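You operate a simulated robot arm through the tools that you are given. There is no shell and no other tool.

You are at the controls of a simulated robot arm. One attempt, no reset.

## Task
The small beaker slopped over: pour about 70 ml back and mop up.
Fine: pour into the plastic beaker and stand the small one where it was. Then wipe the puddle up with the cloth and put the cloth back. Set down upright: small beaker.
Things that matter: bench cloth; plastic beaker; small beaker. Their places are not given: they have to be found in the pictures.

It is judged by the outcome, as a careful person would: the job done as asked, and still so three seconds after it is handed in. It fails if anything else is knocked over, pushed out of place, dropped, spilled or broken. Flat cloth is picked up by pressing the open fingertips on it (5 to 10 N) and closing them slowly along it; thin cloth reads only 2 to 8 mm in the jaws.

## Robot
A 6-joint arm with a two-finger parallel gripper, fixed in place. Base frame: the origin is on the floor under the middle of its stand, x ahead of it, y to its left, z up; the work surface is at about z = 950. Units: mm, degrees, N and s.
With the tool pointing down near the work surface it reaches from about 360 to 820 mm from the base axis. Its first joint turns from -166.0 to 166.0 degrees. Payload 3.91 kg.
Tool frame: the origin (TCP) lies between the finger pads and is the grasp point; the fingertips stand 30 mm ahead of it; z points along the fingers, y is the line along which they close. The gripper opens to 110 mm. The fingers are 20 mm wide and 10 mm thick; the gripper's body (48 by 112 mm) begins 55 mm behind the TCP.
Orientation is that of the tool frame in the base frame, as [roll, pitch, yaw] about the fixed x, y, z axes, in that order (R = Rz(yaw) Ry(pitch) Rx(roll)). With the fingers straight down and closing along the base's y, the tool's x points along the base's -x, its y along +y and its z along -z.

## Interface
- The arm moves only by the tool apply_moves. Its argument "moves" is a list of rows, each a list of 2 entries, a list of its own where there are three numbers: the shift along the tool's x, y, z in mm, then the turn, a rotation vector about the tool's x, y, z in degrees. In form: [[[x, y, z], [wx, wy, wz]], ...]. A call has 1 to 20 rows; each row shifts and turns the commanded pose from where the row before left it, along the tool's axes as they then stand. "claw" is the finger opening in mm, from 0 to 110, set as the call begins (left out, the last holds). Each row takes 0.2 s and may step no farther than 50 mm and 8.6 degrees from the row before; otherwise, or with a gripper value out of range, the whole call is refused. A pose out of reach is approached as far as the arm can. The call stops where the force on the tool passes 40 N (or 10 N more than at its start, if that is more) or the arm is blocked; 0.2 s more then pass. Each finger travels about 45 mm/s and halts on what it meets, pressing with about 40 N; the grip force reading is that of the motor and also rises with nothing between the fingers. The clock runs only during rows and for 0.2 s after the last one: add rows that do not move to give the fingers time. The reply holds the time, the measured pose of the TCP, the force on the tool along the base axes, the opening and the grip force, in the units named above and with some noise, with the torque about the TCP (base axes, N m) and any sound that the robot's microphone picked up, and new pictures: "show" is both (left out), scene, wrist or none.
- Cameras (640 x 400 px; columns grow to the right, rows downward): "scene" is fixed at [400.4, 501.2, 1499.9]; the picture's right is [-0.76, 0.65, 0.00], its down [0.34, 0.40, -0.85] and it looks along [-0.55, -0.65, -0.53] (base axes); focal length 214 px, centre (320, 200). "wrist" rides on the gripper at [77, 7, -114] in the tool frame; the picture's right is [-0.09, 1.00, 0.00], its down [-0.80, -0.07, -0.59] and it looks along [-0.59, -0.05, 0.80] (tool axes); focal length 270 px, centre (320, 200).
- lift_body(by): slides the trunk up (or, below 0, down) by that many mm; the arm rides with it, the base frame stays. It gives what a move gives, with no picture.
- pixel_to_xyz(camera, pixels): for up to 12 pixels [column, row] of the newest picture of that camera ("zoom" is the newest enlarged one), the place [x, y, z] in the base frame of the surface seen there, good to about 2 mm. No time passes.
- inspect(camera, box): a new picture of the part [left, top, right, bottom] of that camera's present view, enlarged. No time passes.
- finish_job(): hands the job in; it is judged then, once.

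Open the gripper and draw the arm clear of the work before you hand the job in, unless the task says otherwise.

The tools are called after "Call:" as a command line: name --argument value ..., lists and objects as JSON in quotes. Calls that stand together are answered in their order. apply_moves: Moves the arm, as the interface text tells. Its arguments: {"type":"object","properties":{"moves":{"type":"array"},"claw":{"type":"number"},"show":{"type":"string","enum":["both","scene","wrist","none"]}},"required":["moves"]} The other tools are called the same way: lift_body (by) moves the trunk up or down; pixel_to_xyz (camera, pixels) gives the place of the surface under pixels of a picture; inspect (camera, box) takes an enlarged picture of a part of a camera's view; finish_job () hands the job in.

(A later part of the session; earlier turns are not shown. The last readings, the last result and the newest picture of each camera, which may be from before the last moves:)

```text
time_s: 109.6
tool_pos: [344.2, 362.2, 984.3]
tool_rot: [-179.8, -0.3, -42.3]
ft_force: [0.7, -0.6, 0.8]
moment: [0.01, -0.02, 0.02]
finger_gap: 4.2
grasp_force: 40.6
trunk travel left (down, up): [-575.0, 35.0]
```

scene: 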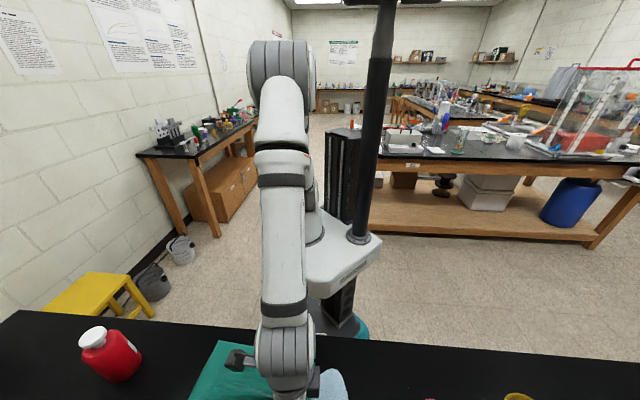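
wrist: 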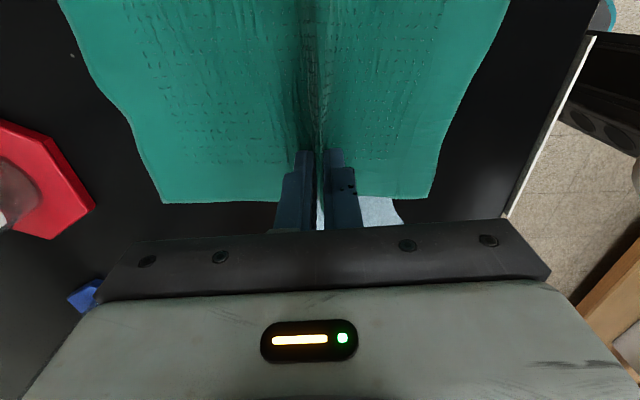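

The cloth follows flat and clears the cylinders. I drag on another 100 mm across the rest of the puddle.

Call:
apply_moves --moves '[[[-4, 0, 0], [0, 0, 0]], [[-7, 0, 0], [0, 0, 0]], [[-8, 0, 0], [0, 0, 0]], [[-8, 0, 0], [0, 0, 0]], [[-8, 0, 0], [0, 0, 0]], [[-8, 0, 0], [0, 0, 0]], [[-8, 0, 0], [0, 0, 0]], [[-8, 0, 0], [0, 0, 0]], [[-8, 0, 0], [0, 0, 0]], [[-8, 0, 0], [0, 0, 0]], [[-8, 0, 0], [0, 0, 0]], [[-8, 0, 0], [0, 0, 0]], [[-6, 0, 0], [0, 0, 0]], [[-3, 0, 0], [0, 0, 0]], [[0, 0, 0], [0, 0, 0]]]' --show "both"

Call:
inspect --camera "scene" --box '[160, 360, 480, 400]'

```text
time_s: 112.8
tool_pos: [269.6, 430.7, 985.2]
tool_rot: [-179.7, -0.3, -42.3]
ft_force: [0.6, -1.6, 2.3]
moment: [-0.02, -0.05, -0.01]
finger_gap: 4.3
grasp_force: 39.9
trunk travel left (down, up): [-575.0, 35.0]
```

scene: 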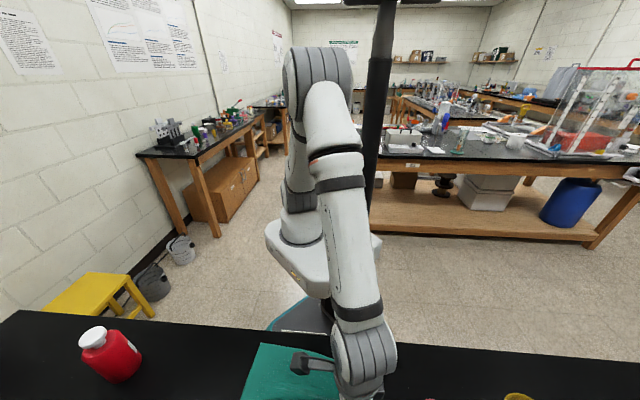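
wrist: 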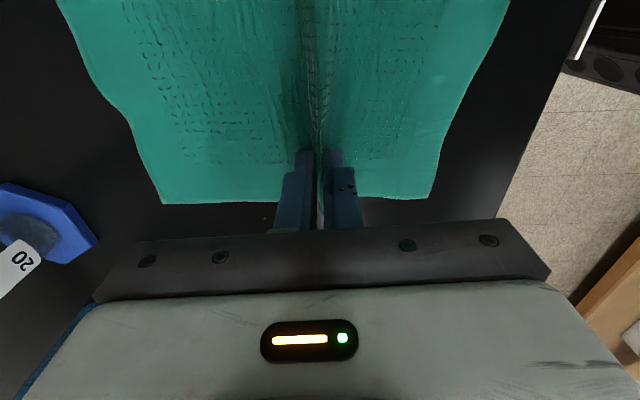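

```text
2.00 times, centred on (320, 380) of scene
```

zoom: 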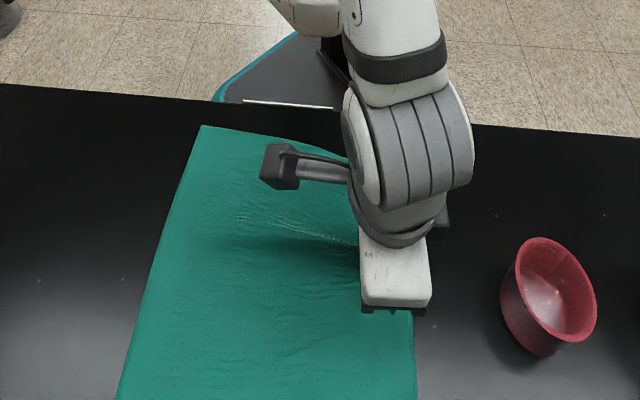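

The whole puddle area is now under the cloth. I drag 8 mm more for margin, press lightly, then open the jaws to let the fold relax.

Call:
apply_moves --moves '[[[-4, 0, 0], [0, 0, 0]], [[-4, 0, 0], [0, 0, 0]], [[0, 0, 1], [0, 0, 0]], [[0, 0, 0], [0, 0, 0]]]' --show "none"

Call:
apply_moves --moves '[[[0, 0, 0], [0, 0, 0]], [[0, 0, 0], [0, 0, 0]], [[0, 0, 0], [0, 0, 0]]]' --claw 14 --show "wrist"

```text
time_s: 113.8
tool_pos: [263.4, 436.3, 984.9]
tool_rot: [-179.7, -0.3, -42.3]
ft_force: [-0.1, -1.0, 4.0]
moment: [0.02, 0.01, 0.03]
finger_gap: 4.5
grasp_force: 40.0
trunk travel left (down, up): [-575.0, 35.0]
```

```text
time_s: 114.6
tool_pos: [264.6, 435.1, 984.8]
tool_rot: [-179.7, -0.3, -42.3]
ft_force: [-0.4, -0.3, 3.6]
moment: [0.02, -0.02, 0.02]
finger_gap: 13.6
grasp_force: 0.0
trunk travel left (down, up): [-575.0, 35.0]
```

wrist: 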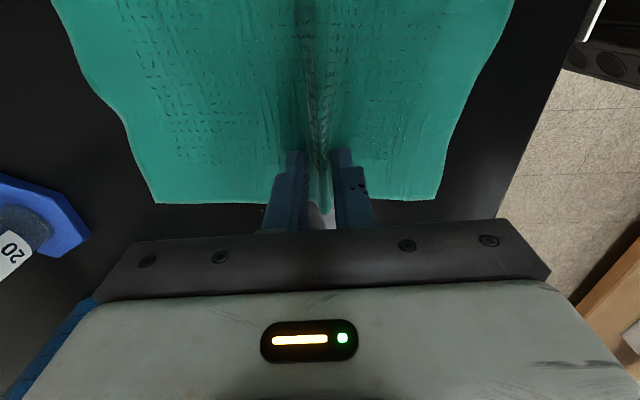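

The jaws are open; I raise straight up 60 mm and look at the left side of the cloth for leftovers.

Call:
apply_moves --moves '[[[0, 0, 0], [0, 0, 0]], [[0, 0, -5], [0, 0, 0]], [[0, 0, -15], [0, 0, 0]], [[0, 0, -40], [0, 0, 0]], [[0, 0, -50], [0, 0, 0]], [[0, 0, -50], [0, 0, 0]], [[0, 0, -40], [0, 0, 0]], [[0, 0, 0], [0, 0, 0]]]' --claw 30 --show "both"

Call:
inspect --camera "scene" --box '[160, 380, 480, 400]'

```text
time_s: 116.4
tool_pos: [263.8, 438.6, 1182.5]
tool_rot: [-179.8, -0.5, -42.2]
ft_force: [0.7, 0.0, -0.9]
moment: [0.0, 0.02, -0.01]
finger_gap: 30.1
grasp_force: 0.1
trunk travel left (down, up): [-575.0, 35.0]
```

scene: 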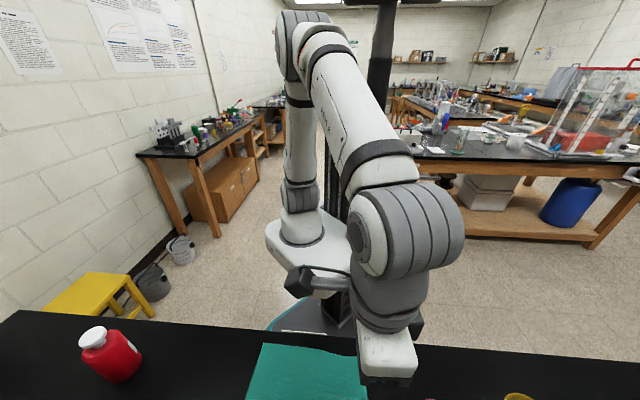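
wrist: 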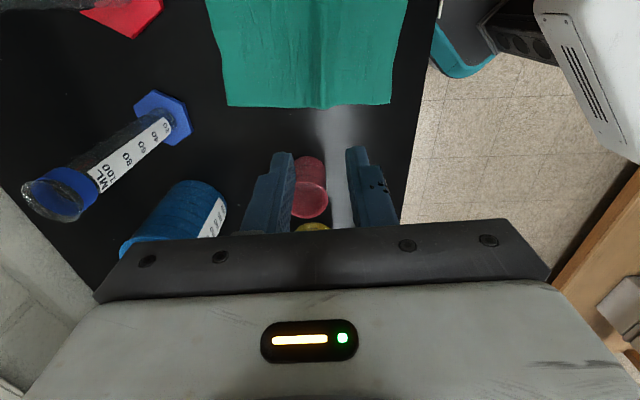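

```text
2.00 times, centred on (320, 390) of scene
```

zoom: 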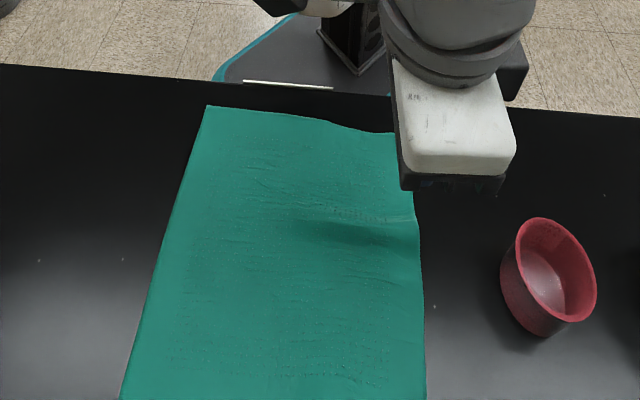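

The cloth lies flat over the former puddle, with the grey streak in front being only light reflection. I measure the cloth's edges to grasp the opposite (right) edge for pulling it back.

Call:
pixel_to_xyz --camera "zoom" --pixels '[[210, 112], [392, 136], [421, 390], [125, 392], [165, 260], [180, 210], [148, 310], [420, 250], [160, 270], [190, 170]]'

Call:
pixel_to_xyz --camera "wrist" --pixels '[[228, 104], [390, 101], [310, 105], [330, 160]]'

```text
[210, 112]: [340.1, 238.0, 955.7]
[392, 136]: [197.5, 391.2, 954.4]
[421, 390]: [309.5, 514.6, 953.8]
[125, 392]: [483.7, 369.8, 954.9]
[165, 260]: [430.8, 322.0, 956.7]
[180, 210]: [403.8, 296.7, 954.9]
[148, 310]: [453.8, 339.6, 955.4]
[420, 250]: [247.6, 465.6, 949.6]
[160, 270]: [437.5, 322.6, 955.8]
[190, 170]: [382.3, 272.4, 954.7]
```

```text
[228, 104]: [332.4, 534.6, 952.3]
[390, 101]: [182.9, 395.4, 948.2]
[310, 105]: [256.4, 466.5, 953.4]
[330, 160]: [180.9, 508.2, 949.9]
```

The cloth now sits shifted by about (−122,+123); its right edge runs from (338,237) to (480,383). I go over that edge's middle, ~24 mm inside at ≈(392,327), jaws 64 mm open, and descend.

Call:
apply_moves --moves '[[[42.5, -0.9, 0], [0, 0, 0]], [[42.5, -0.9, 0], [0, 0, 0]], [[42.5, -0.9, 0], [0, 0, 0]], [[42.5, -0.9, 0], [0, 0, 0]], [[0, 0, 44], [0, 0, 0]], [[0, 0, 44], [0, 0, 0]], [[0, 0, 44], [0, 0, 0]], [[0, 0, 40], [0, 0, 0]], [[0, 0, 0], [0, 0, 0]]]' --claw 64 --show "both"

```text
time_s: 118.4
tool_pos: [391.6, 323.1, 1011.2]
tool_rot: [-179.8, -0.4, -42.3]
ft_force: [0.1, 0.2, -0.1]
moment: [0.01, 0.0, -0.02]
finger_gap: 64.4
grasp_force: 0.0
trunk travel left (down, up): [-575.0, 35.0]
```

scene: 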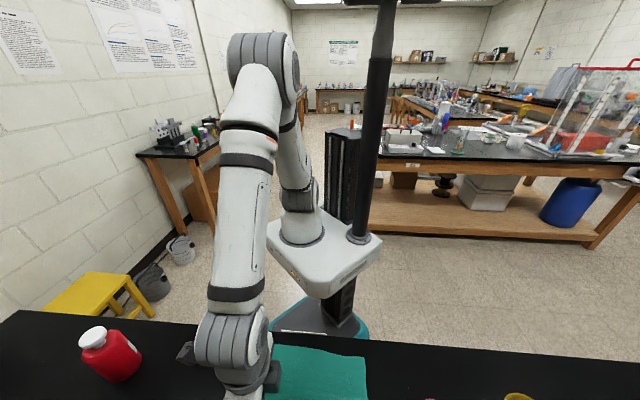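
wrist: 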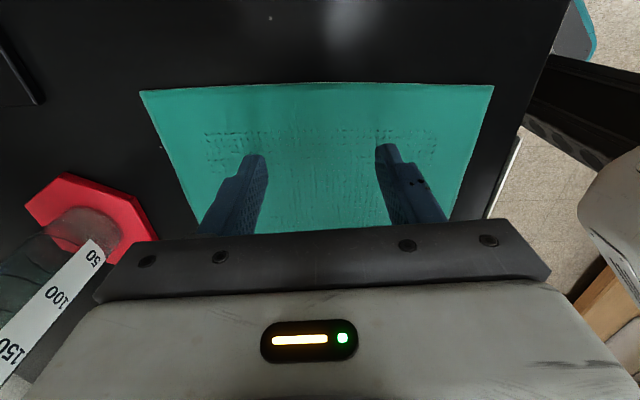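

The right edge is at row ~85. I measure it to check my inset from that edge.

Call:
pixel_to_xyz --camera "wrist" --pixels '[[315, 87], [145, 92], [490, 88], [315, 120], [200, 88], [420, 87]]'

```text
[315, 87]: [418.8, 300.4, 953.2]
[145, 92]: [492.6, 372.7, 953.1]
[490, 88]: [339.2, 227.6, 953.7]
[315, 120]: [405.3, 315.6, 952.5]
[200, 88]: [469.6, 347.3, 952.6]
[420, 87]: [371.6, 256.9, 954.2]
```

Edge corners are at (493,373) and (339,228); to return, the cloth needs ≈(+123,−113), exactly along tool +x. I shift 9 mm toward the edge and lower to contact.

Call:
apply_moves --moves '[[[9, 0, 10], [0, 0, 0]], [[0, 0, 10], [0, 0, 0]], [[0, 0, 4], [0, 0, 0]], [[0, 0, 1.5], [0, 0, 0]], [[0, 0, 0], [0, 0, 0]]]' --show "none"

Call:
apply_moves --moves '[[[0, 0, 0.7], [0, 0, 0]], [[0, 0, 0.7], [0, 0, 0]], [[0, 0, 0], [0, 0, 0]]]' --show "none"

```text
time_s: 119.6
tool_pos: [400.8, 317.9, 988.0]
tool_rot: [-179.8, -0.3, -42.3]
ft_force: [1.0, -0.2, 0.8]
moment: [0.02, 0.05, 0.0]
finger_gap: 64.2
grasp_force: 0.1
trunk travel left (down, up): [-575.0, 35.0]
```

```text
time_s: 120.4
tool_pos: [399.2, 318.5, 987.3]
tool_rot: [-179.8, -0.3, -42.3]
ft_force: [0.1, -0.8, 0.5]
moment: [-0.01, 0.02, 0.01]
finger_gap: 63.9
grasp_force: 0.1
trunk travel left (down, up): [-575.0, 35.0]
```

Not yet in contact at z≈986–987. I continue down in 0.7 mm rows.

Call:
apply_moves --moves '[[[0, 0, 0.8], [0, 0, 0]], [[0, 0, 0.8], [0, 0, 0]], [[0, 0, 0], [0, 0, 0]]]' --show "none"

Call:
apply_moves --moves '[[[0, 0, 0.6], [0, 0, 0]], [[0, 0, 0], [0, 0, 0]]]' --show "none"

```text
time_s: 121.2
tool_pos: [400.5, 318.0, 985.4]
tool_rot: [-179.7, -0.4, -42.2]
ft_force: [1.2, 0.4, 3.1]
moment: [0.01, -0.07, 0.03]
finger_gap: 64.0
grasp_force: 0.1
trunk travel left (down, up): [-575.0, 35.0]
```

```text
time_s: 121.8
tool_pos: [398.7, 318.3, 984.5]
tool_rot: [-179.8, -0.3, -42.3]
ft_force: [2.1, 0.7, 5.2]
moment: [-0.02, -0.06, 0.01]
finger_gap: 64.2
grasp_force: 0.0
trunk travel left (down, up): [-575.0, 35.0]
```

5 N now; I press 0.4 mm more and start closing in 6 mm steps.

Call:
apply_moves --moves '[[[0, 0, 0.4], [0, 0, 0]], [[0, 0, 0], [0, 0, 0]]]' --claw 60 --show "none"

Call:
apply_moves --moves '[[[0, 0, 0], [0, 0, 0]], [[0, 0, 0], [0, 0, 0]]]' --claw 54 --show "none"

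Call:
apply_moves --moves '[[[0, 0, 0], [0, 0, 0]], [[0, 0, 0], [0, 0, 0]]]' --claw 48 --show "wrist"

```text
time_s: 122.4
tool_pos: [398.9, 317.4, 984.3]
tool_rot: [-179.7, -0.2, -42.4]
ft_force: [0.7, -1.1, 7.8]
moment: [-0.06, -0.01, 0.02]
finger_gap: 60.6
grasp_force: 0.8
trunk travel left (down, up): [-575.0, 35.0]
```

```text
time_s: 123.0
tool_pos: [398.7, 318.1, 984.4]
tool_rot: [-179.7, -0.4, -42.2]
ft_force: [1.0, 0.5, 7.7]
moment: [-0.04, 0.0, -0.03]
finger_gap: 53.7
grasp_force: 0.0
trunk travel left (down, up): [-575.0, 35.0]
```

```text
time_s: 123.6
tool_pos: [397.7, 317.8, 984.3]
tool_rot: [-179.7, -0.4, -42.4]
ft_force: [-0.8, -0.3, 8.5]
moment: [-0.05, -0.02, 0.02]
finger_gap: 47.0
grasp_force: 0.1
trunk travel left (down, up): [-575.0, 35.0]
```

wrist: 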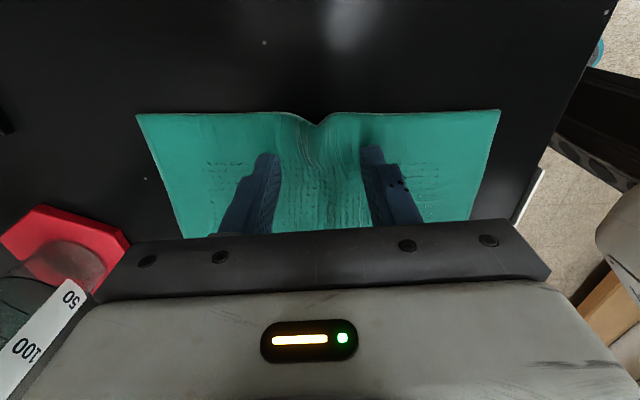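

The fold is rising between the fingers again. I continue closing at ~8 N: 42, 36, 30, 24 mm.

Call:
apply_moves --moves '[[[0, 0, 0], [0, 0, 0]], [[0, 0, 0], [0, 0, 0]]]' --claw 42 --show "none"

Call:
apply_moves --moves '[[[0, 0, 0], [0, 0, 0]], [[0, 0, 0], [0, 0, 0]]]' --claw 36 --show "none"

Call:
apply_moves --moves '[[[0, 0, 0], [0, 0, 0]], [[0, 0, 0], [0, 0, 0]]]' --claw 30 --show "none"

Call:
apply_moves --moves '[[[0, 0, 0], [0, 0, 0]], [[0, 0, 0], [0, 0, 0]]]' --claw 24 --show "wrist"

```text
time_s: 124.2
tool_pos: [398.6, 318.1, 983.6]
tool_rot: [-179.6, -0.4, -42.4]
ft_force: [0.4, -0.9, 9.2]
moment: [-0.01, -0.01, -0.04]
finger_gap: 41.1
grasp_force: 0.0
trunk travel left (down, up): [-575.0, 35.0]
```

```text
time_s: 124.8
tool_pos: [400.1, 317.7, 983.3]
tool_rot: [-179.8, -0.4, -42.2]
ft_force: [-0.4, -0.3, 8.5]
moment: [-0.04, 0.0, 0.01]
finger_gap: 35.1
grasp_force: 0.2
trunk travel left (down, up): [-575.0, 35.0]
```

```text
time_s: 125.4
tool_pos: [397.9, 317.7, 982.9]
tool_rot: [-179.7, -0.4, -42.3]
ft_force: [-0.2, 0.3, 8.5]
moment: [0.02, -0.01, 0.0]
finger_gap: 29.9
grasp_force: 0.0
trunk travel left (down, up): [-575.0, 35.0]
```

```text
time_s: 126.0
tool_pos: [398.6, 317.5, 983.6]
tool_rot: [-179.6, -0.5, -42.3]
ft_force: [0.2, -0.6, 7.1]
moment: [-0.01, -0.04, -0.02]
finger_gap: 24.0
grasp_force: 0.3
trunk travel left (down, up): [-575.0, 35.0]
```

wrist: 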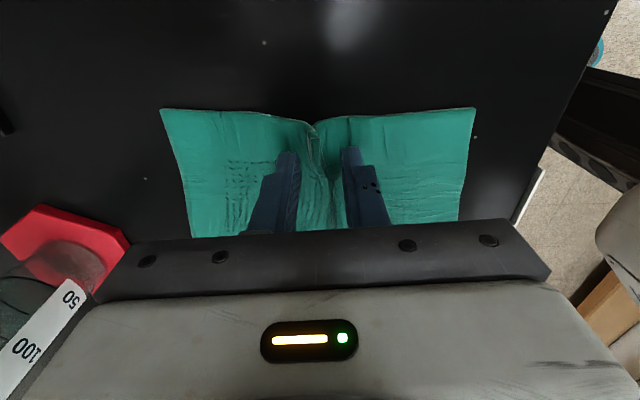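

Going well. I finish the pinch: 18, 12, 6, 0 mm.

Call:
apply_moves --moves '[[[0, 0, 0], [0, 0, 0]], [[0, 0, 0], [0, 0, 0]]]' --claw 18 --show "none"

Call:
apply_moves --moves '[[[0, 0, 0], [0, 0, 0]], [[0, 0, 0], [0, 0, 0]]]' --claw 12 --show "none"

Call:
apply_moves --moves '[[[0, 0, 0], [0, 0, 0]], [[0, 0, 0], [0, 0, 0]]]' --claw 6 --show "none"

Call:
apply_moves --moves '[[[0, 0, 0], [0, 0, 0]], [[0, 0, 0], [0, 0, 0]], [[0, 0, 0], [0, 0, 0]]]' --claw 0 --show "wrist"

```text
time_s: 126.6
tool_pos: [398.5, 317.4, 983.6]
tool_rot: [-179.7, -0.4, -42.3]
ft_force: [0.7, 0.5, 9.1]
moment: [0.03, -0.02, 0.0]
finger_gap: 18.4
grasp_force: 0.7
trunk travel left (down, up): [-575.0, 35.0]
```

```text
time_s: 127.2
tool_pos: [398.7, 317.9, 984.1]
tool_rot: [-179.7, -0.5, -42.3]
ft_force: [0.1, -1.0, 8.6]
moment: [0.0, -0.01, -0.02]
finger_gap: 11.9
grasp_force: 0.0
trunk travel left (down, up): [-575.0, 35.0]
```

```text
time_s: 127.8
tool_pos: [399.1, 317.8, 984.2]
tool_rot: [-179.7, -0.5, -42.3]
ft_force: [0.5, -0.3, 7.9]
moment: [-0.01, -0.01, 0.01]
finger_gap: 6.5
grasp_force: 8.4
trunk travel left (down, up): [-575.0, 35.0]
```

```text
time_s: 128.6
tool_pos: [399.7, 317.9, 983.6]
tool_rot: [-179.6, -0.4, -42.3]
ft_force: [-0.3, 0.0, 8.6]
moment: [0.02, 0.01, 0.02]
finger_gap: 4.8
grasp_force: 39.7
trunk travel left (down, up): [-575.0, 35.0]
```

wrist: 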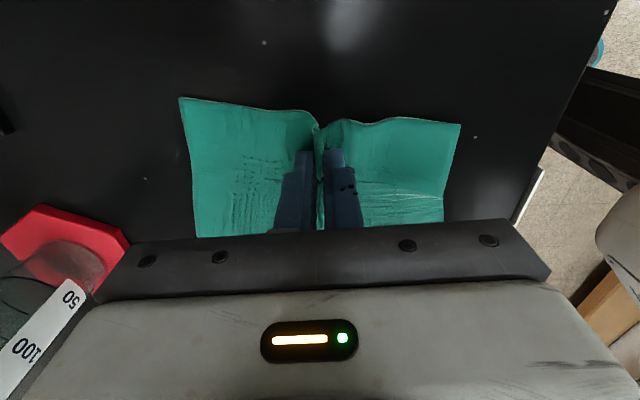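

Pinched (4.8 mm, 40 N). I raise 2.5 mm and drag the cloth back along tool +x, first 90 mm.

Call:
apply_moves --moves '[[[0, 0, -1.5], [0, 0, 0]], [[0, 0, -1], [0, 0, 0]], [[4, 0, 0], [0, 0, 0]], [[6, 0, 0], [0, 0, 0]], [[8, 0, 0], [0, 0, 0]], [[8, 0, 0], [0, 0, 0]], [[8, 0, 0], [0, 0, 0]], [[8, 0, 0], [0, 0, 0]], [[8, 0, 0], [0, 0, 0]], [[8, 0, 0], [0, 0, 0]], [[8, 0, 0], [0, 0, 0]], [[8, 0, 0], [0, 0, 0]], [[8, 0, 0], [0, 0, 0]], [[5, 0, 0], [0, 0, 0]], [[3, 0, 0], [0, 0, 0]]]' --show "both"

Call:
inspect --camera "scene" --box '[100, 380, 420, 400]'

```text
time_s: 131.8
tool_pos: [466.8, 258.1, 985.8]
tool_rot: [-179.7, -0.4, -42.2]
ft_force: [-0.5, 0.3, -0.4]
moment: [0.03, 0.0, 0.0]
finger_gap: 4.4
grasp_force: 40.1
trunk travel left (down, up): [-575.0, 35.0]
```

scene: 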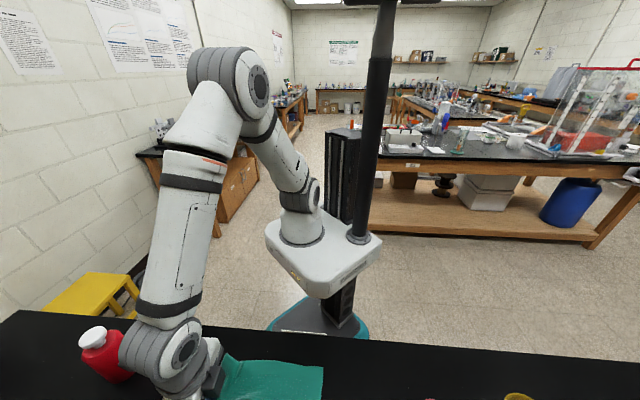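
wrist: 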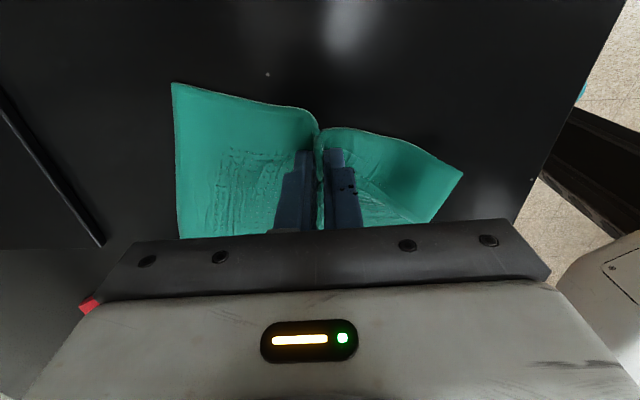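

```text
2.00 times, centred on (260, 390) of scene
```

zoom: 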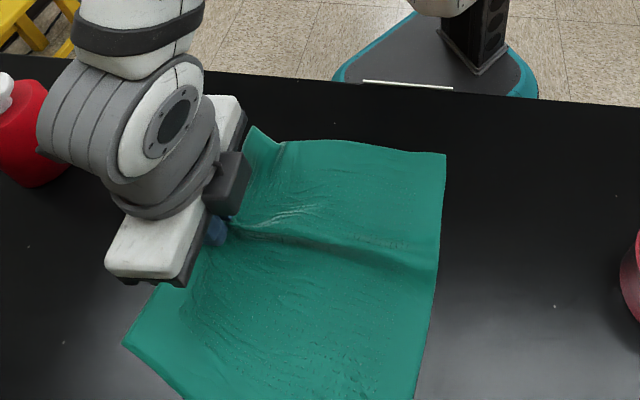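

The uncovered bench is dry and dark: the puddle is gone there. I drag on about 80 mm to bring the cloth home.

Call:
apply_moves --moves '[[[4, 0, 0], [0, 0, 0]], [[6, 0, 0], [0, 0, 0]], [[8, 0, 0], [0, 0, 0]], [[8, 0, 0], [0, 0, 0]], [[8, 0, 0], [0, 0, 0]], [[8, 0, 0], [0, 0, 0]], [[8, 0, 0], [0, 0, 0]], [[8, 0, 0], [0, 0, 0]], [[8, 0, 0], [0, 0, 0]], [[6, 0, 0], [0, 0, 0]], [[5, 0, 0], [0, 0, 0]], [[3, 0, 0], [0, 0, 0]], [[0, 0, 0], [0, 0, 0]]]' --show "both"

Call:
inspect --camera "scene" --box '[40, 380, 400, 400]'

Call:
pixel_to_xyz --camera "zoom" --pixels '[[420, 172], [405, 300], [395, 390], [450, 250]]'

```text
time_s: 134.6
tool_pos: [525.2, 204.6, 986.8]
tool_rot: [-179.8, -0.3, -42.2]
ft_force: [-0.1, 1.1, 0.5]
moment: [0.01, 0.0, 0.03]
finger_gap: 4.4
grasp_force: 40.1
trunk travel left (down, up): [-575.0, 35.0]
```

scene: 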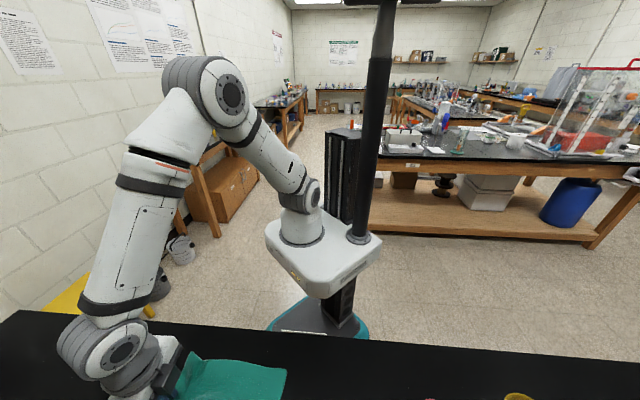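
wrist: 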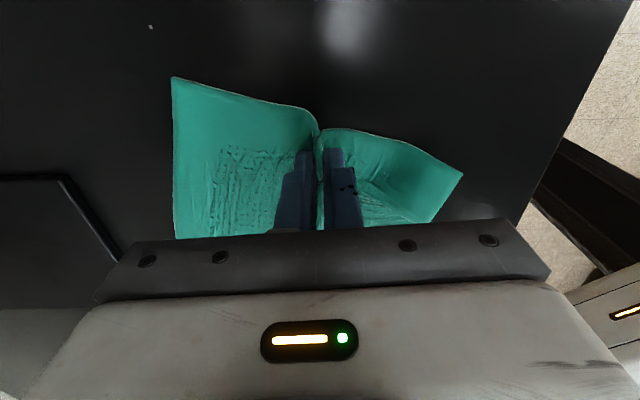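

```text
1.78 times, centred on (220, 390) of scene
```

zoom: 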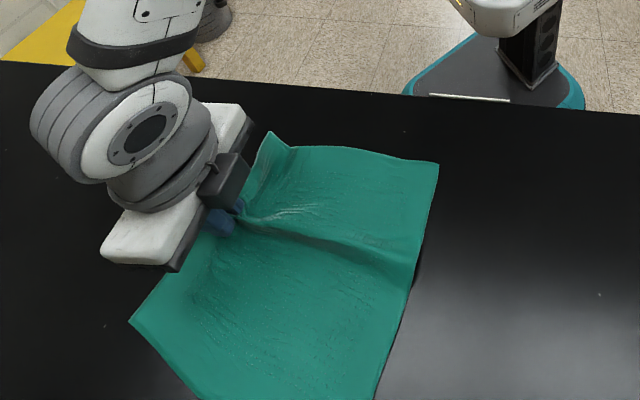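

```text
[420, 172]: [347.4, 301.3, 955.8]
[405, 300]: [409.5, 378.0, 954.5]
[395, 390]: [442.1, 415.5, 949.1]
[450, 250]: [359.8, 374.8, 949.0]
```

The puddle area is clean. I measure the cloth's corners versus the original ones before releasing.

Call:
pixel_to_xyz --camera "zoom" --pixels '[[436, 166], [272, 135], [133, 322], [200, 395], [370, 397], [414, 270], [340, 150], [240, 225]]'

Call:
pixel_to_xyz --camera "wrist" --pixels '[[174, 80], [460, 172], [176, 235], [318, 128], [440, 215]]'

```text
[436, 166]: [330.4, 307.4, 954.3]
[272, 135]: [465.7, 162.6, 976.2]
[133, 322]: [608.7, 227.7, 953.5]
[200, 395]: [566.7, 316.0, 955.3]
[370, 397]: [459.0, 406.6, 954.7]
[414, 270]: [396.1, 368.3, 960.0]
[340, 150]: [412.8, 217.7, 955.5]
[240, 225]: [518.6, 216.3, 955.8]
```

```text
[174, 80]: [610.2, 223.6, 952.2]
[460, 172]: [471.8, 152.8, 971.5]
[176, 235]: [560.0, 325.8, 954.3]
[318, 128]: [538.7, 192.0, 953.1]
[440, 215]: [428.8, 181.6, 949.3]
```

The right edge's middle is at (539,192) versus originally (539,187) – home. To undo the gathers I press the fingertips down (~8 N) and open slowly, so they spread the fold flat again.

Call:
apply_moves --moves '[[[2, 0, 0.8], [0, 0, 0]], [[2, 0, 0.8], [0, 0, 0]], [[0, 0, 0], [0, 0, 0]]]' --show "none"

Call:
apply_moves --moves '[[[0, 0, 0.6], [0, 0, 0]], [[0, 0, 0], [0, 0, 0]]]' --show "none"

```text
time_s: 135.4
tool_pos: [527.8, 201.9, 986.4]
tool_rot: [-179.8, -0.3, -42.4]
ft_force: [-0.1, 0.1, 0.5]
moment: [0.03, 0.03, 0.01]
finger_gap: 4.2
grasp_force: 40.2
trunk travel left (down, up): [-575.0, 35.0]
```

```text
time_s: 136.0
tool_pos: [528.3, 200.5, 985.5]
tool_rot: [-179.9, -0.3, -42.2]
ft_force: [0.0, 0.5, 1.9]
moment: [0.05, -0.01, 0.01]
finger_gap: 4.5
grasp_force: 40.5
trunk travel left (down, up): [-575.0, 35.0]
```

Nearly 2 N; I lower 0.6 mm twice more to get pressing force.

Call:
apply_moves --moves '[[[0, 0, 0.6], [0, 0, 0]], [[0, 0, 0], [0, 0, 0]]]' --show "none"

Call:
apply_moves --moves '[[[0, 0, 0.4], [0, 0, 0]], [[0, 0, 0], [0, 0, 0]]]' --show "none"

```text
time_s: 136.6
tool_pos: [527.0, 201.7, 984.9]
tool_rot: [-179.8, -0.3, -42.3]
ft_force: [0.0, -0.4, 2.6]
moment: [0.04, -0.04, 0.01]
finger_gap: 4.5
grasp_force: 39.7
trunk travel left (down, up): [-575.0, 35.0]
```

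```text
time_s: 137.2
tool_pos: [526.9, 202.3, 984.9]
tool_rot: [-179.9, -0.4, -42.3]
ft_force: [1.3, 0.2, 2.9]
moment: [0.01, -0.03, 0.02]
finger_gap: 4.3
grasp_force: 40.4
trunk travel left (down, up): [-575.0, 35.0]
```

Call:
apply_moves --moves '[[[0, 0, 0.8], [0, 0, 0]], [[0, 0, 0], [0, 0, 0]]]' --show "none"

Call:
apply_moves --moves '[[[0, 0, 0.4], [0, 0, 0]], [[0, 0, 0], [0, 0, 0]]]' --show "none"

```text
time_s: 137.8
tool_pos: [527.3, 201.3, 984.3]
tool_rot: [-179.7, -0.4, -42.4]
ft_force: [2.0, 1.1, 6.2]
moment: [0.02, -0.05, 0.04]
finger_gap: 4.2
grasp_force: 39.9
trunk travel left (down, up): [-575.0, 35.0]
```

```text
time_s: 138.4
tool_pos: [527.7, 202.2, 983.9]
tool_rot: [-179.7, -0.3, -42.3]
ft_force: [1.1, 3.4, 11.3]
moment: [0.07, -0.04, 0.02]
finger_gap: 4.4
grasp_force: 39.6
trunk travel left (down, up): [-575.0, 35.0]
```

Pressing at ~11 N. I open in small steps so the tips drag the cloth outward: 10, 16, 22 mm.

Call:
apply_moves --moves '[[[0, 0, 0], [0, 0, 0]], [[0, 0, 0], [0, 0, 0]]]' --claw 10 --show "none"

Call:
apply_moves --moves '[[[0, 0, 0], [0, 0, 0]], [[0, 0, 0], [0, 0, 0]]]' --claw 16 --show "none"

Call:
apply_moves --moves '[[[0, 0, 0], [0, 0, 0]], [[0, 0, 0], [0, 0, 0]]]' --claw 22 --show "wrist"

```text
time_s: 139.0
tool_pos: [526.6, 201.8, 983.3]
tool_rot: [-179.7, -0.4, -42.3]
ft_force: [0.4, -0.3, 13.7]
moment: [0.01, -0.02, 0.0]
finger_gap: 8.9
grasp_force: 0.1
trunk travel left (down, up): [-575.0, 35.0]
```

```text
time_s: 139.6
tool_pos: [527.8, 200.7, 983.1]
tool_rot: [-179.7, -0.4, -42.4]
ft_force: [0.1, -0.5, 14.2]
moment: [0.02, 0.01, -0.01]
finger_gap: 14.1
grasp_force: 0.1
trunk travel left (down, up): [-575.0, 35.0]
```

```text
time_s: 140.2
tool_pos: [528.4, 200.6, 983.4]
tool_rot: [-179.8, -0.4, -42.3]
ft_force: [0.6, -0.5, 14.3]
moment: [0.03, -0.03, -0.04]
finger_gap: 20.2
grasp_force: 0.0
trunk travel left (down, up): [-575.0, 35.0]
```

wrist: 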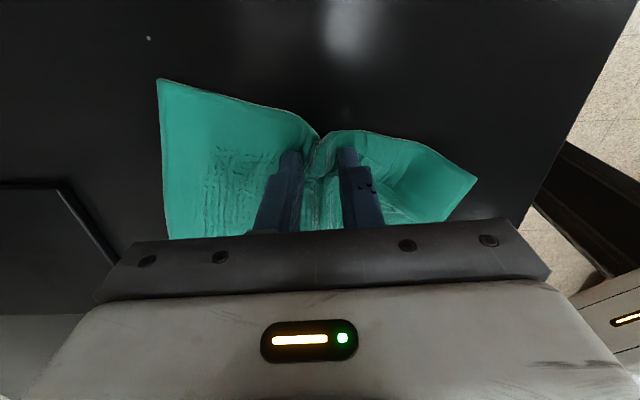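

It is spreading. I keep opening in steps: 30, 38, 46, 54 mm.

Call:
apply_moves --moves '[[[0, 0, 0], [0, 0, 0]], [[0, 0, 0], [0, 0, 0]]]' --claw 30 --show "none"

Call:
apply_moves --moves '[[[0, 0, 0], [0, 0, 0]], [[0, 0, 0], [0, 0, 0]]]' --claw 38 --show "none"

Call:
apply_moves --moves '[[[0, 0, 0], [0, 0, 0]], [[0, 0, 0], [0, 0, 0]]]' --claw 46 --show "none"

Call:
apply_moves --moves '[[[0, 0, 0], [0, 0, 0]], [[0, 0, 0], [0, 0, 0]]]' --claw 54 --show "wrist"

```text
time_s: 140.8
tool_pos: [527.9, 199.1, 983.5]
tool_rot: [-179.8, -0.4, -42.2]
ft_force: [0.4, 0.3, 14.0]
moment: [0.01, 0.03, 0.0]
finger_gap: 28.0
grasp_force: 0.1
trunk travel left (down, up): [-575.0, 35.0]
```

```text
time_s: 141.4
tool_pos: [527.5, 201.6, 983.6]
tool_rot: [-179.7, -0.4, -42.2]
ft_force: [0.3, -0.3, 13.8]
moment: [0.0, 0.0, 0.01]
finger_gap: 35.6
grasp_force: 0.0
trunk travel left (down, up): [-575.0, 35.0]
```

```text
time_s: 142.0
tool_pos: [526.5, 200.4, 982.5]
tool_rot: [-179.7, -0.4, -42.2]
ft_force: [0.1, -0.5, 14.2]
moment: [0.01, 0.0, 0.0]
finger_gap: 43.2
grasp_force: 0.0
trunk travel left (down, up): [-575.0, 35.0]
```

```text
time_s: 142.6
tool_pos: [527.9, 200.3, 983.2]
tool_rot: [-179.7, -0.4, -42.2]
ft_force: [0.9, 1.5, 13.9]
moment: [0.02, -0.02, -0.02]
finger_gap: 49.7
grasp_force: 0.1
trunk travel left (down, up): [-575.0, 35.0]
```

wrist: 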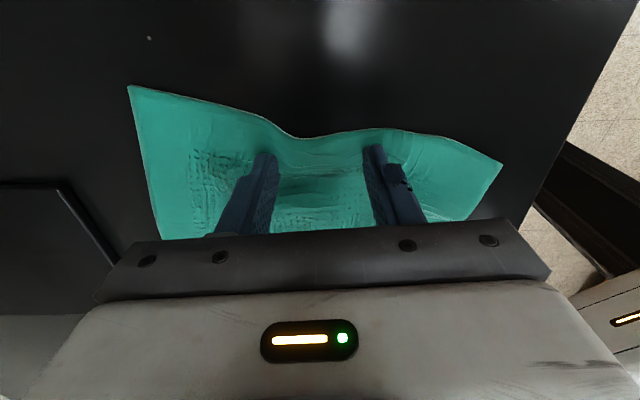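

The fold has flattened well. I open a bit further to 66 mm to finish spreading.

Call:
apply_moves --moves '[[[0, 0, 0], [0, 0, 0]], [[0, 0, 0], [0, 0, 0]]]' --claw 62 --show "none"

Call:
apply_moves --moves '[[[0, 0, 0], [0, 0, 0]], [[0, 0, 0], [0, 0, 0]]]' --claw 70 --show "wrist"

```text
time_s: 143.2
tool_pos: [527.8, 202.5, 985.0]
tool_rot: [-179.7, -0.5, -42.3]
ft_force: [1.2, 2.4, 13.3]
moment: [0.02, 0.02, -0.02]
finger_gap: 56.4
grasp_force: 0.0
trunk travel left (down, up): [-575.0, 35.0]
```

```text
time_s: 143.8
tool_pos: [527.1, 202.5, 983.5]
tool_rot: [-179.6, -0.4, -42.4]
ft_force: [2.6, 2.4, 14.8]
moment: [0.01, 0.05, -0.02]
finger_gap: 63.4
grasp_force: 0.0
trunk travel left (down, up): [-575.0, 35.0]
```

wrist: 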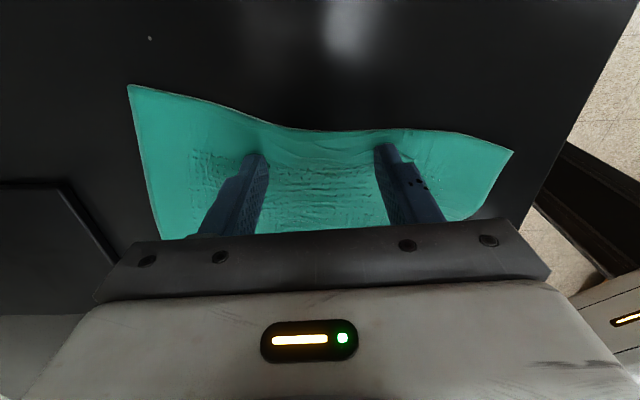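

Spread well. I raise straight up to z≈1230 and survey the cloth, the wiped area and the bottle.

Call:
apply_moves --moves '[[[0, 0, -3], [0, 0, 0]], [[0, 0, -12], [0, 0, 0]], [[0, 0, -35], [0, 0, 0]], [[0, 0, -50], [0, 0, 0]], [[0, 0, -50], [0, 0, 0]], [[0, 0, -50], [0, 0, 0]], [[0, 0, -50], [0, 0, 0]], [[0, 0, 0], [0, 0, 0]]]' --show "both"

Call:
inspect --camera "scene" --box '[20, 370, 420, 400]'

```text
time_s: 145.6
tool_pos: [527.6, 200.1, 1234.3]
tool_rot: [-179.8, -0.2, -42.2]
ft_force: [0.1, 0.6, 0.7]
moment: [0.0, 0.01, -0.02]
finger_gap: 70.0
grasp_force: 0.1
trunk travel left (down, up): [-575.0, 35.0]
```

scene: 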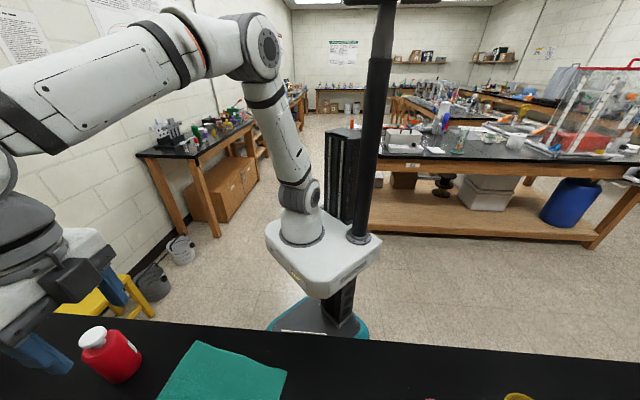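
wrist: 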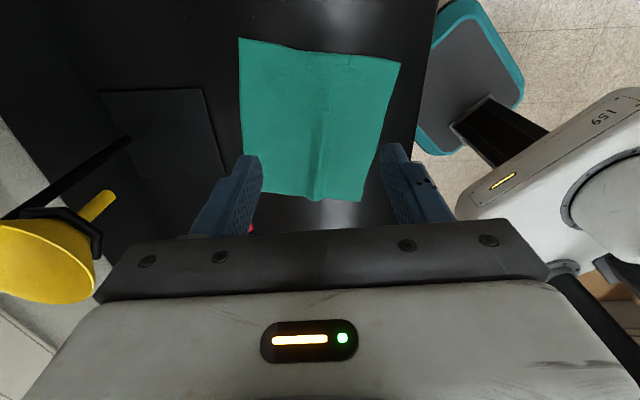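

```text
1.60 times, centred on (220, 385) of scene
```

zoom: 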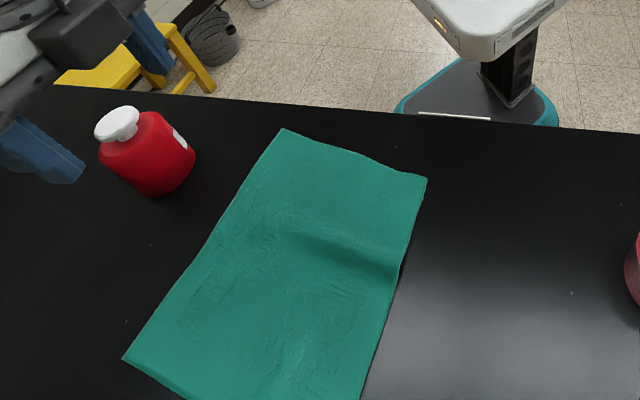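

The cloth lies flat near home, the puddle area is clean, and the red bottle stands. I measure the corners against the original ones.

Call:
pixel_to_xyz --camera "wrist" --pixels '[[241, 41], [397, 66], [359, 199], [248, 185], [315, 196], [319, 120], [318, 55], [380, 130]]'

Call:
pixel_to_xyz --camera "zoom" --pixels '[[283, 132], [424, 181], [126, 357], [366, 385], [400, 268], [340, 240], [480, 300], [560, 260]]'

Call:
inspect --camera "wrist" --box '[200, 20, 440, 220]'

```text
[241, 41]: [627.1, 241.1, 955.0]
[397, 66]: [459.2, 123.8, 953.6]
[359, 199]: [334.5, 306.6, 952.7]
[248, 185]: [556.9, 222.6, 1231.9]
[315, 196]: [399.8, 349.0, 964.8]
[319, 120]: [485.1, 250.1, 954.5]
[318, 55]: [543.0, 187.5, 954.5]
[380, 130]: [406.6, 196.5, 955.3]
```

```text
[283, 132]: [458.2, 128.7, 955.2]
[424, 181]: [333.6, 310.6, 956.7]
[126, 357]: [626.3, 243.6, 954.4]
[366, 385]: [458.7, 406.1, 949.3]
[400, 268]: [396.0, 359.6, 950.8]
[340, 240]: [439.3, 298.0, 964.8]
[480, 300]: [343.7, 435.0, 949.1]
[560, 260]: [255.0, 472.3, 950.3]
```

```text
2.00 times, centred on (320, 120) of wrist
```

zoom: 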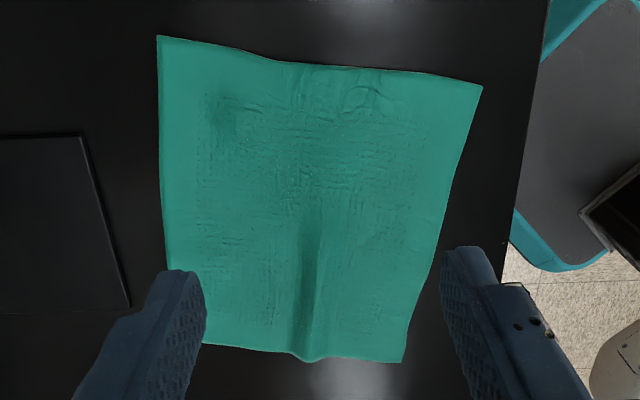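

All corners are within ~20 mm except the front-left one (A, ~48 mm) because a small ridge remains at the left edge near (400,349). I'll flatten it the same way: go there with the jaws 36 mm apart straddling the ridge, press and open.

Call:
apply_moves --moves '[[[-42.8, -6, 0], [0, 0, 0]], [[-42.8, -6, 0], [0, 0, 0]], [[-42.8, -6, 0], [0, 0, 0]], [[-42.8, -6, 0], [0, 0, 0]], [[0, 0, 45], [0, 0, 0]], [[0, 0, 45], [0, 0, 0]], [[0, 0, 45], [0, 0, 0]], [[0, 0, 45], [0, 0, 0]], [[0, 0, 42], [0, 0, 0]], [[0, 0, 0], [0, 0, 0]]]' --claw 36 --show "wrist"

Call:
inspect --camera "wrist" --box '[200, 100, 440, 240]'

```text
time_s: 147.8
tool_pos: [416.9, 335.9, 1009.3]
tool_rot: [-179.8, -0.4, -42.4]
ft_force: [0.1, -0.3, -0.8]
moment: [0.0, -0.01, -0.03]
finger_gap: 36.1
grasp_force: 0.1
trunk travel left (down, up): [-575.0, 35.0]
```

wrist: 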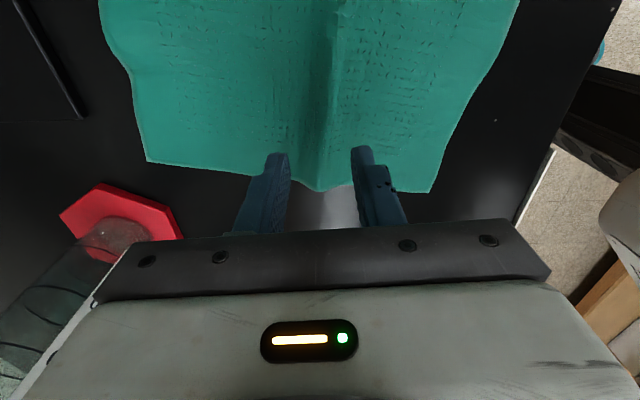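

```text
2.67 times, centred on (320, 170) of wrist
```

zoom: 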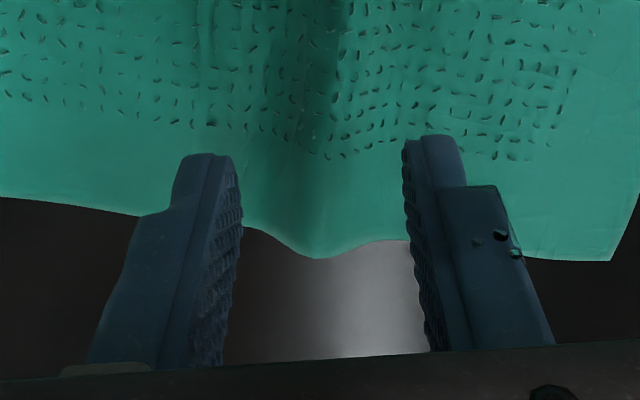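

The ridge is centred between the tips. I lower to contact in small steps.

Call:
apply_moves --moves '[[[0, 0, 12], [0, 0, 0]], [[0, 0, 8], [0, 0, 0]], [[0, 0, 3], [0, 0, 0]], [[0, 0, 0], [0, 0, 0]]]' --show "none"

Call:
apply_moves --moves '[[[0, 0, 0.8], [0, 0, 0]], [[0, 0, 0.7], [0, 0, 0]], [[0, 0, 0], [0, 0, 0]]]' --show "none"

```text
time_s: 148.8
tool_pos: [416.7, 334.6, 986.1]
tool_rot: [-179.8, -0.4, -42.3]
ft_force: [0.0, 0.1, 0.3]
moment: [-0.01, -0.01, 0.01]
finger_gap: 35.9
grasp_force: 0.0
trunk travel left (down, up): [-575.0, 35.0]
```

```text
time_s: 149.6
tool_pos: [417.5, 333.9, 985.3]
tool_rot: [-179.8, -0.3, -42.2]
ft_force: [0.4, -0.2, 0.5]
moment: [0.01, -0.05, -0.02]
finger_gap: 36.0
grasp_force: 0.0
trunk travel left (down, up): [-575.0, 35.0]
```

Call:
apply_moves --moves '[[[0, 0, 0.7], [0, 0, 0]], [[0, 0, 0.7], [0, 0, 0]], [[0, 0, 0], [0, 0, 0]]]' --show "none"

Call:
apply_moves --moves '[[[0, 0, 0.4], [0, 0, 0]], [[0, 0, 0], [0, 0, 0]]]' --show "none"

```text
time_s: 150.4
tool_pos: [418.2, 333.7, 983.6]
tool_rot: [-179.8, -0.4, -42.4]
ft_force: [-1.0, 0.7, 3.9]
moment: [0.0, 0.07, 0.01]
finger_gap: 35.9
grasp_force: 0.0
trunk travel left (down, up): [-575.0, 35.0]
```

```text
time_s: 151.0
tool_pos: [417.8, 333.3, 984.4]
tool_rot: [-179.7, -0.4, -42.2]
ft_force: [-1.0, 0.5, 6.7]
moment: [0.01, 0.07, 0.0]
finger_gap: 36.1
grasp_force: 0.1
trunk travel left (down, up): [-575.0, 35.0]
```

About 7 N. I press 0.3 mm more and open in steps: 44, 52, 60, 68 mm.

Call:
apply_moves --moves '[[[0, 0, 0.3], [0, 0, 0]], [[0, 0, 0], [0, 0, 0]]]' --claw 44 --show "none"

Call:
apply_moves --moves '[[[0, 0, 0], [0, 0, 0]], [[0, 0, 0], [0, 0, 0]]]' --claw 52 --show "wrist"

Call:
apply_moves --moves '[[[0, 0, 0], [0, 0, 0]], [[0, 0, 0], [0, 0, 0]]]' --claw 60 --show "none"

Call:
apply_moves --moves '[[[0, 0, 0], [0, 0, 0]], [[0, 0, 0], [0, 0, 0]]]' --claw 68 --show "wrist"

```text
time_s: 151.6
tool_pos: [416.9, 333.1, 983.6]
tool_rot: [-179.7, -0.5, -42.3]
ft_force: [0.6, -0.4, 9.1]
moment: [0.01, 0.01, -0.01]
finger_gap: 42.6
grasp_force: 0.0
trunk travel left (down, up): [-575.0, 35.0]
```

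```text
time_s: 152.2
tool_pos: [417.4, 334.6, 983.3]
tool_rot: [-179.7, -0.4, -42.4]
ft_force: [0.1, -0.4, 8.7]
moment: [0.01, -0.02, 0.0]
finger_gap: 49.6
grasp_force: 0.1
trunk travel left (down, up): [-575.0, 35.0]
```

wrist: 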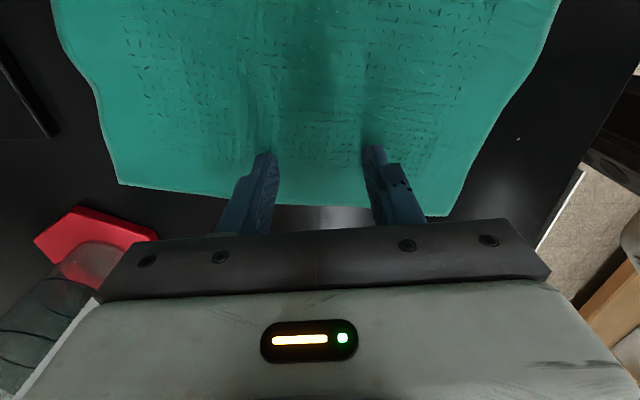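

```text
time_s: 152.8
tool_pos: [418.5, 333.5, 982.7]
tool_rot: [-179.7, -0.3, -42.3]
ft_force: [0.4, -1.0, 10.1]
moment: [0.02, 0.06, -0.01]
finger_gap: 55.2
grasp_force: 0.0
trunk travel left (down, up): [-575.0, 35.0]
```

```text
time_s: 153.4
tool_pos: [418.1, 334.7, 982.5]
tool_rot: [-179.7, -0.4, -42.3]
ft_force: [-1.8, -1.0, 10.0]
moment: [-0.01, 0.02, 0.01]
finger_gap: 62.4
grasp_force: 0.0
trunk travel left (down, up): [-575.0, 35.0]
```

wrist: 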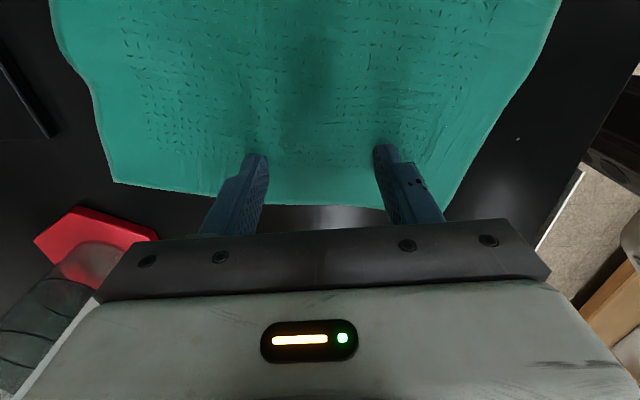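

Flat now. I raise and survey the corners once more.

Call:
apply_moves --moves '[[[0, 0, -3], [0, 0, 0]], [[0, 0, -12], [0, 0, 0]], [[0, 0, -35], [0, 0, 0]], [[0, 0, -50], [0, 0, 0]], [[30, 0, -40], [0, 0, 0]], [[40, 0, -30], [0, 0, 0]], [[40, 0, -30], [0, 0, 0]], [[0, 0, 0], [0, 0, 0]]]' --show "both"

Call:
inspect --camera "wrist" --box '[180, 0, 460, 220]'

```text
time_s: 155.2
tool_pos: [497.1, 260.8, 1182.5]
tool_rot: [-179.8, -0.2, -42.2]
ft_force: [-0.1, 0.0, 0.0]
moment: [0.01, -0.03, 0.0]
finger_gap: 68.1
grasp_force: 0.0
trunk travel left (down, up): [-575.0, 35.0]
```

scene: 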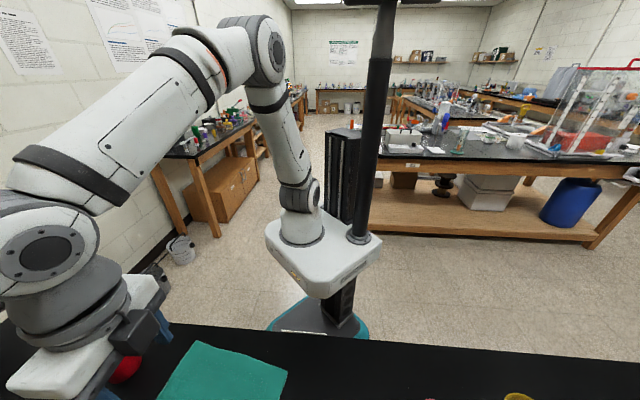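
wrist: 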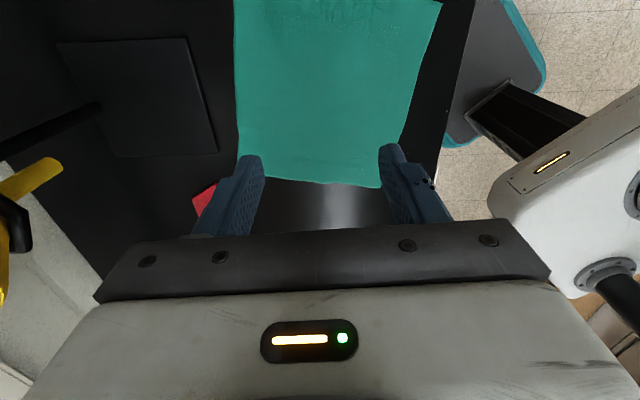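

```text
1.82 times, centred on (320, 110) of wrist
```

zoom: 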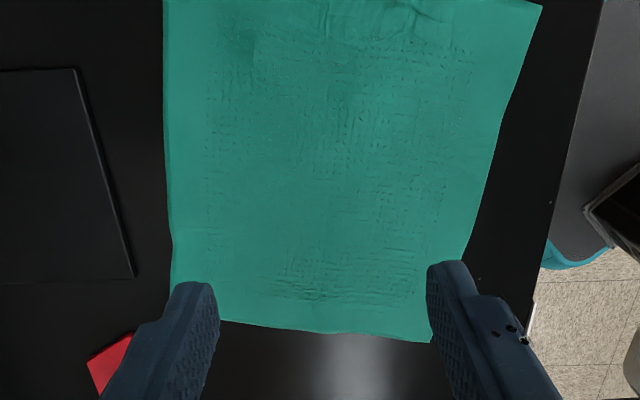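

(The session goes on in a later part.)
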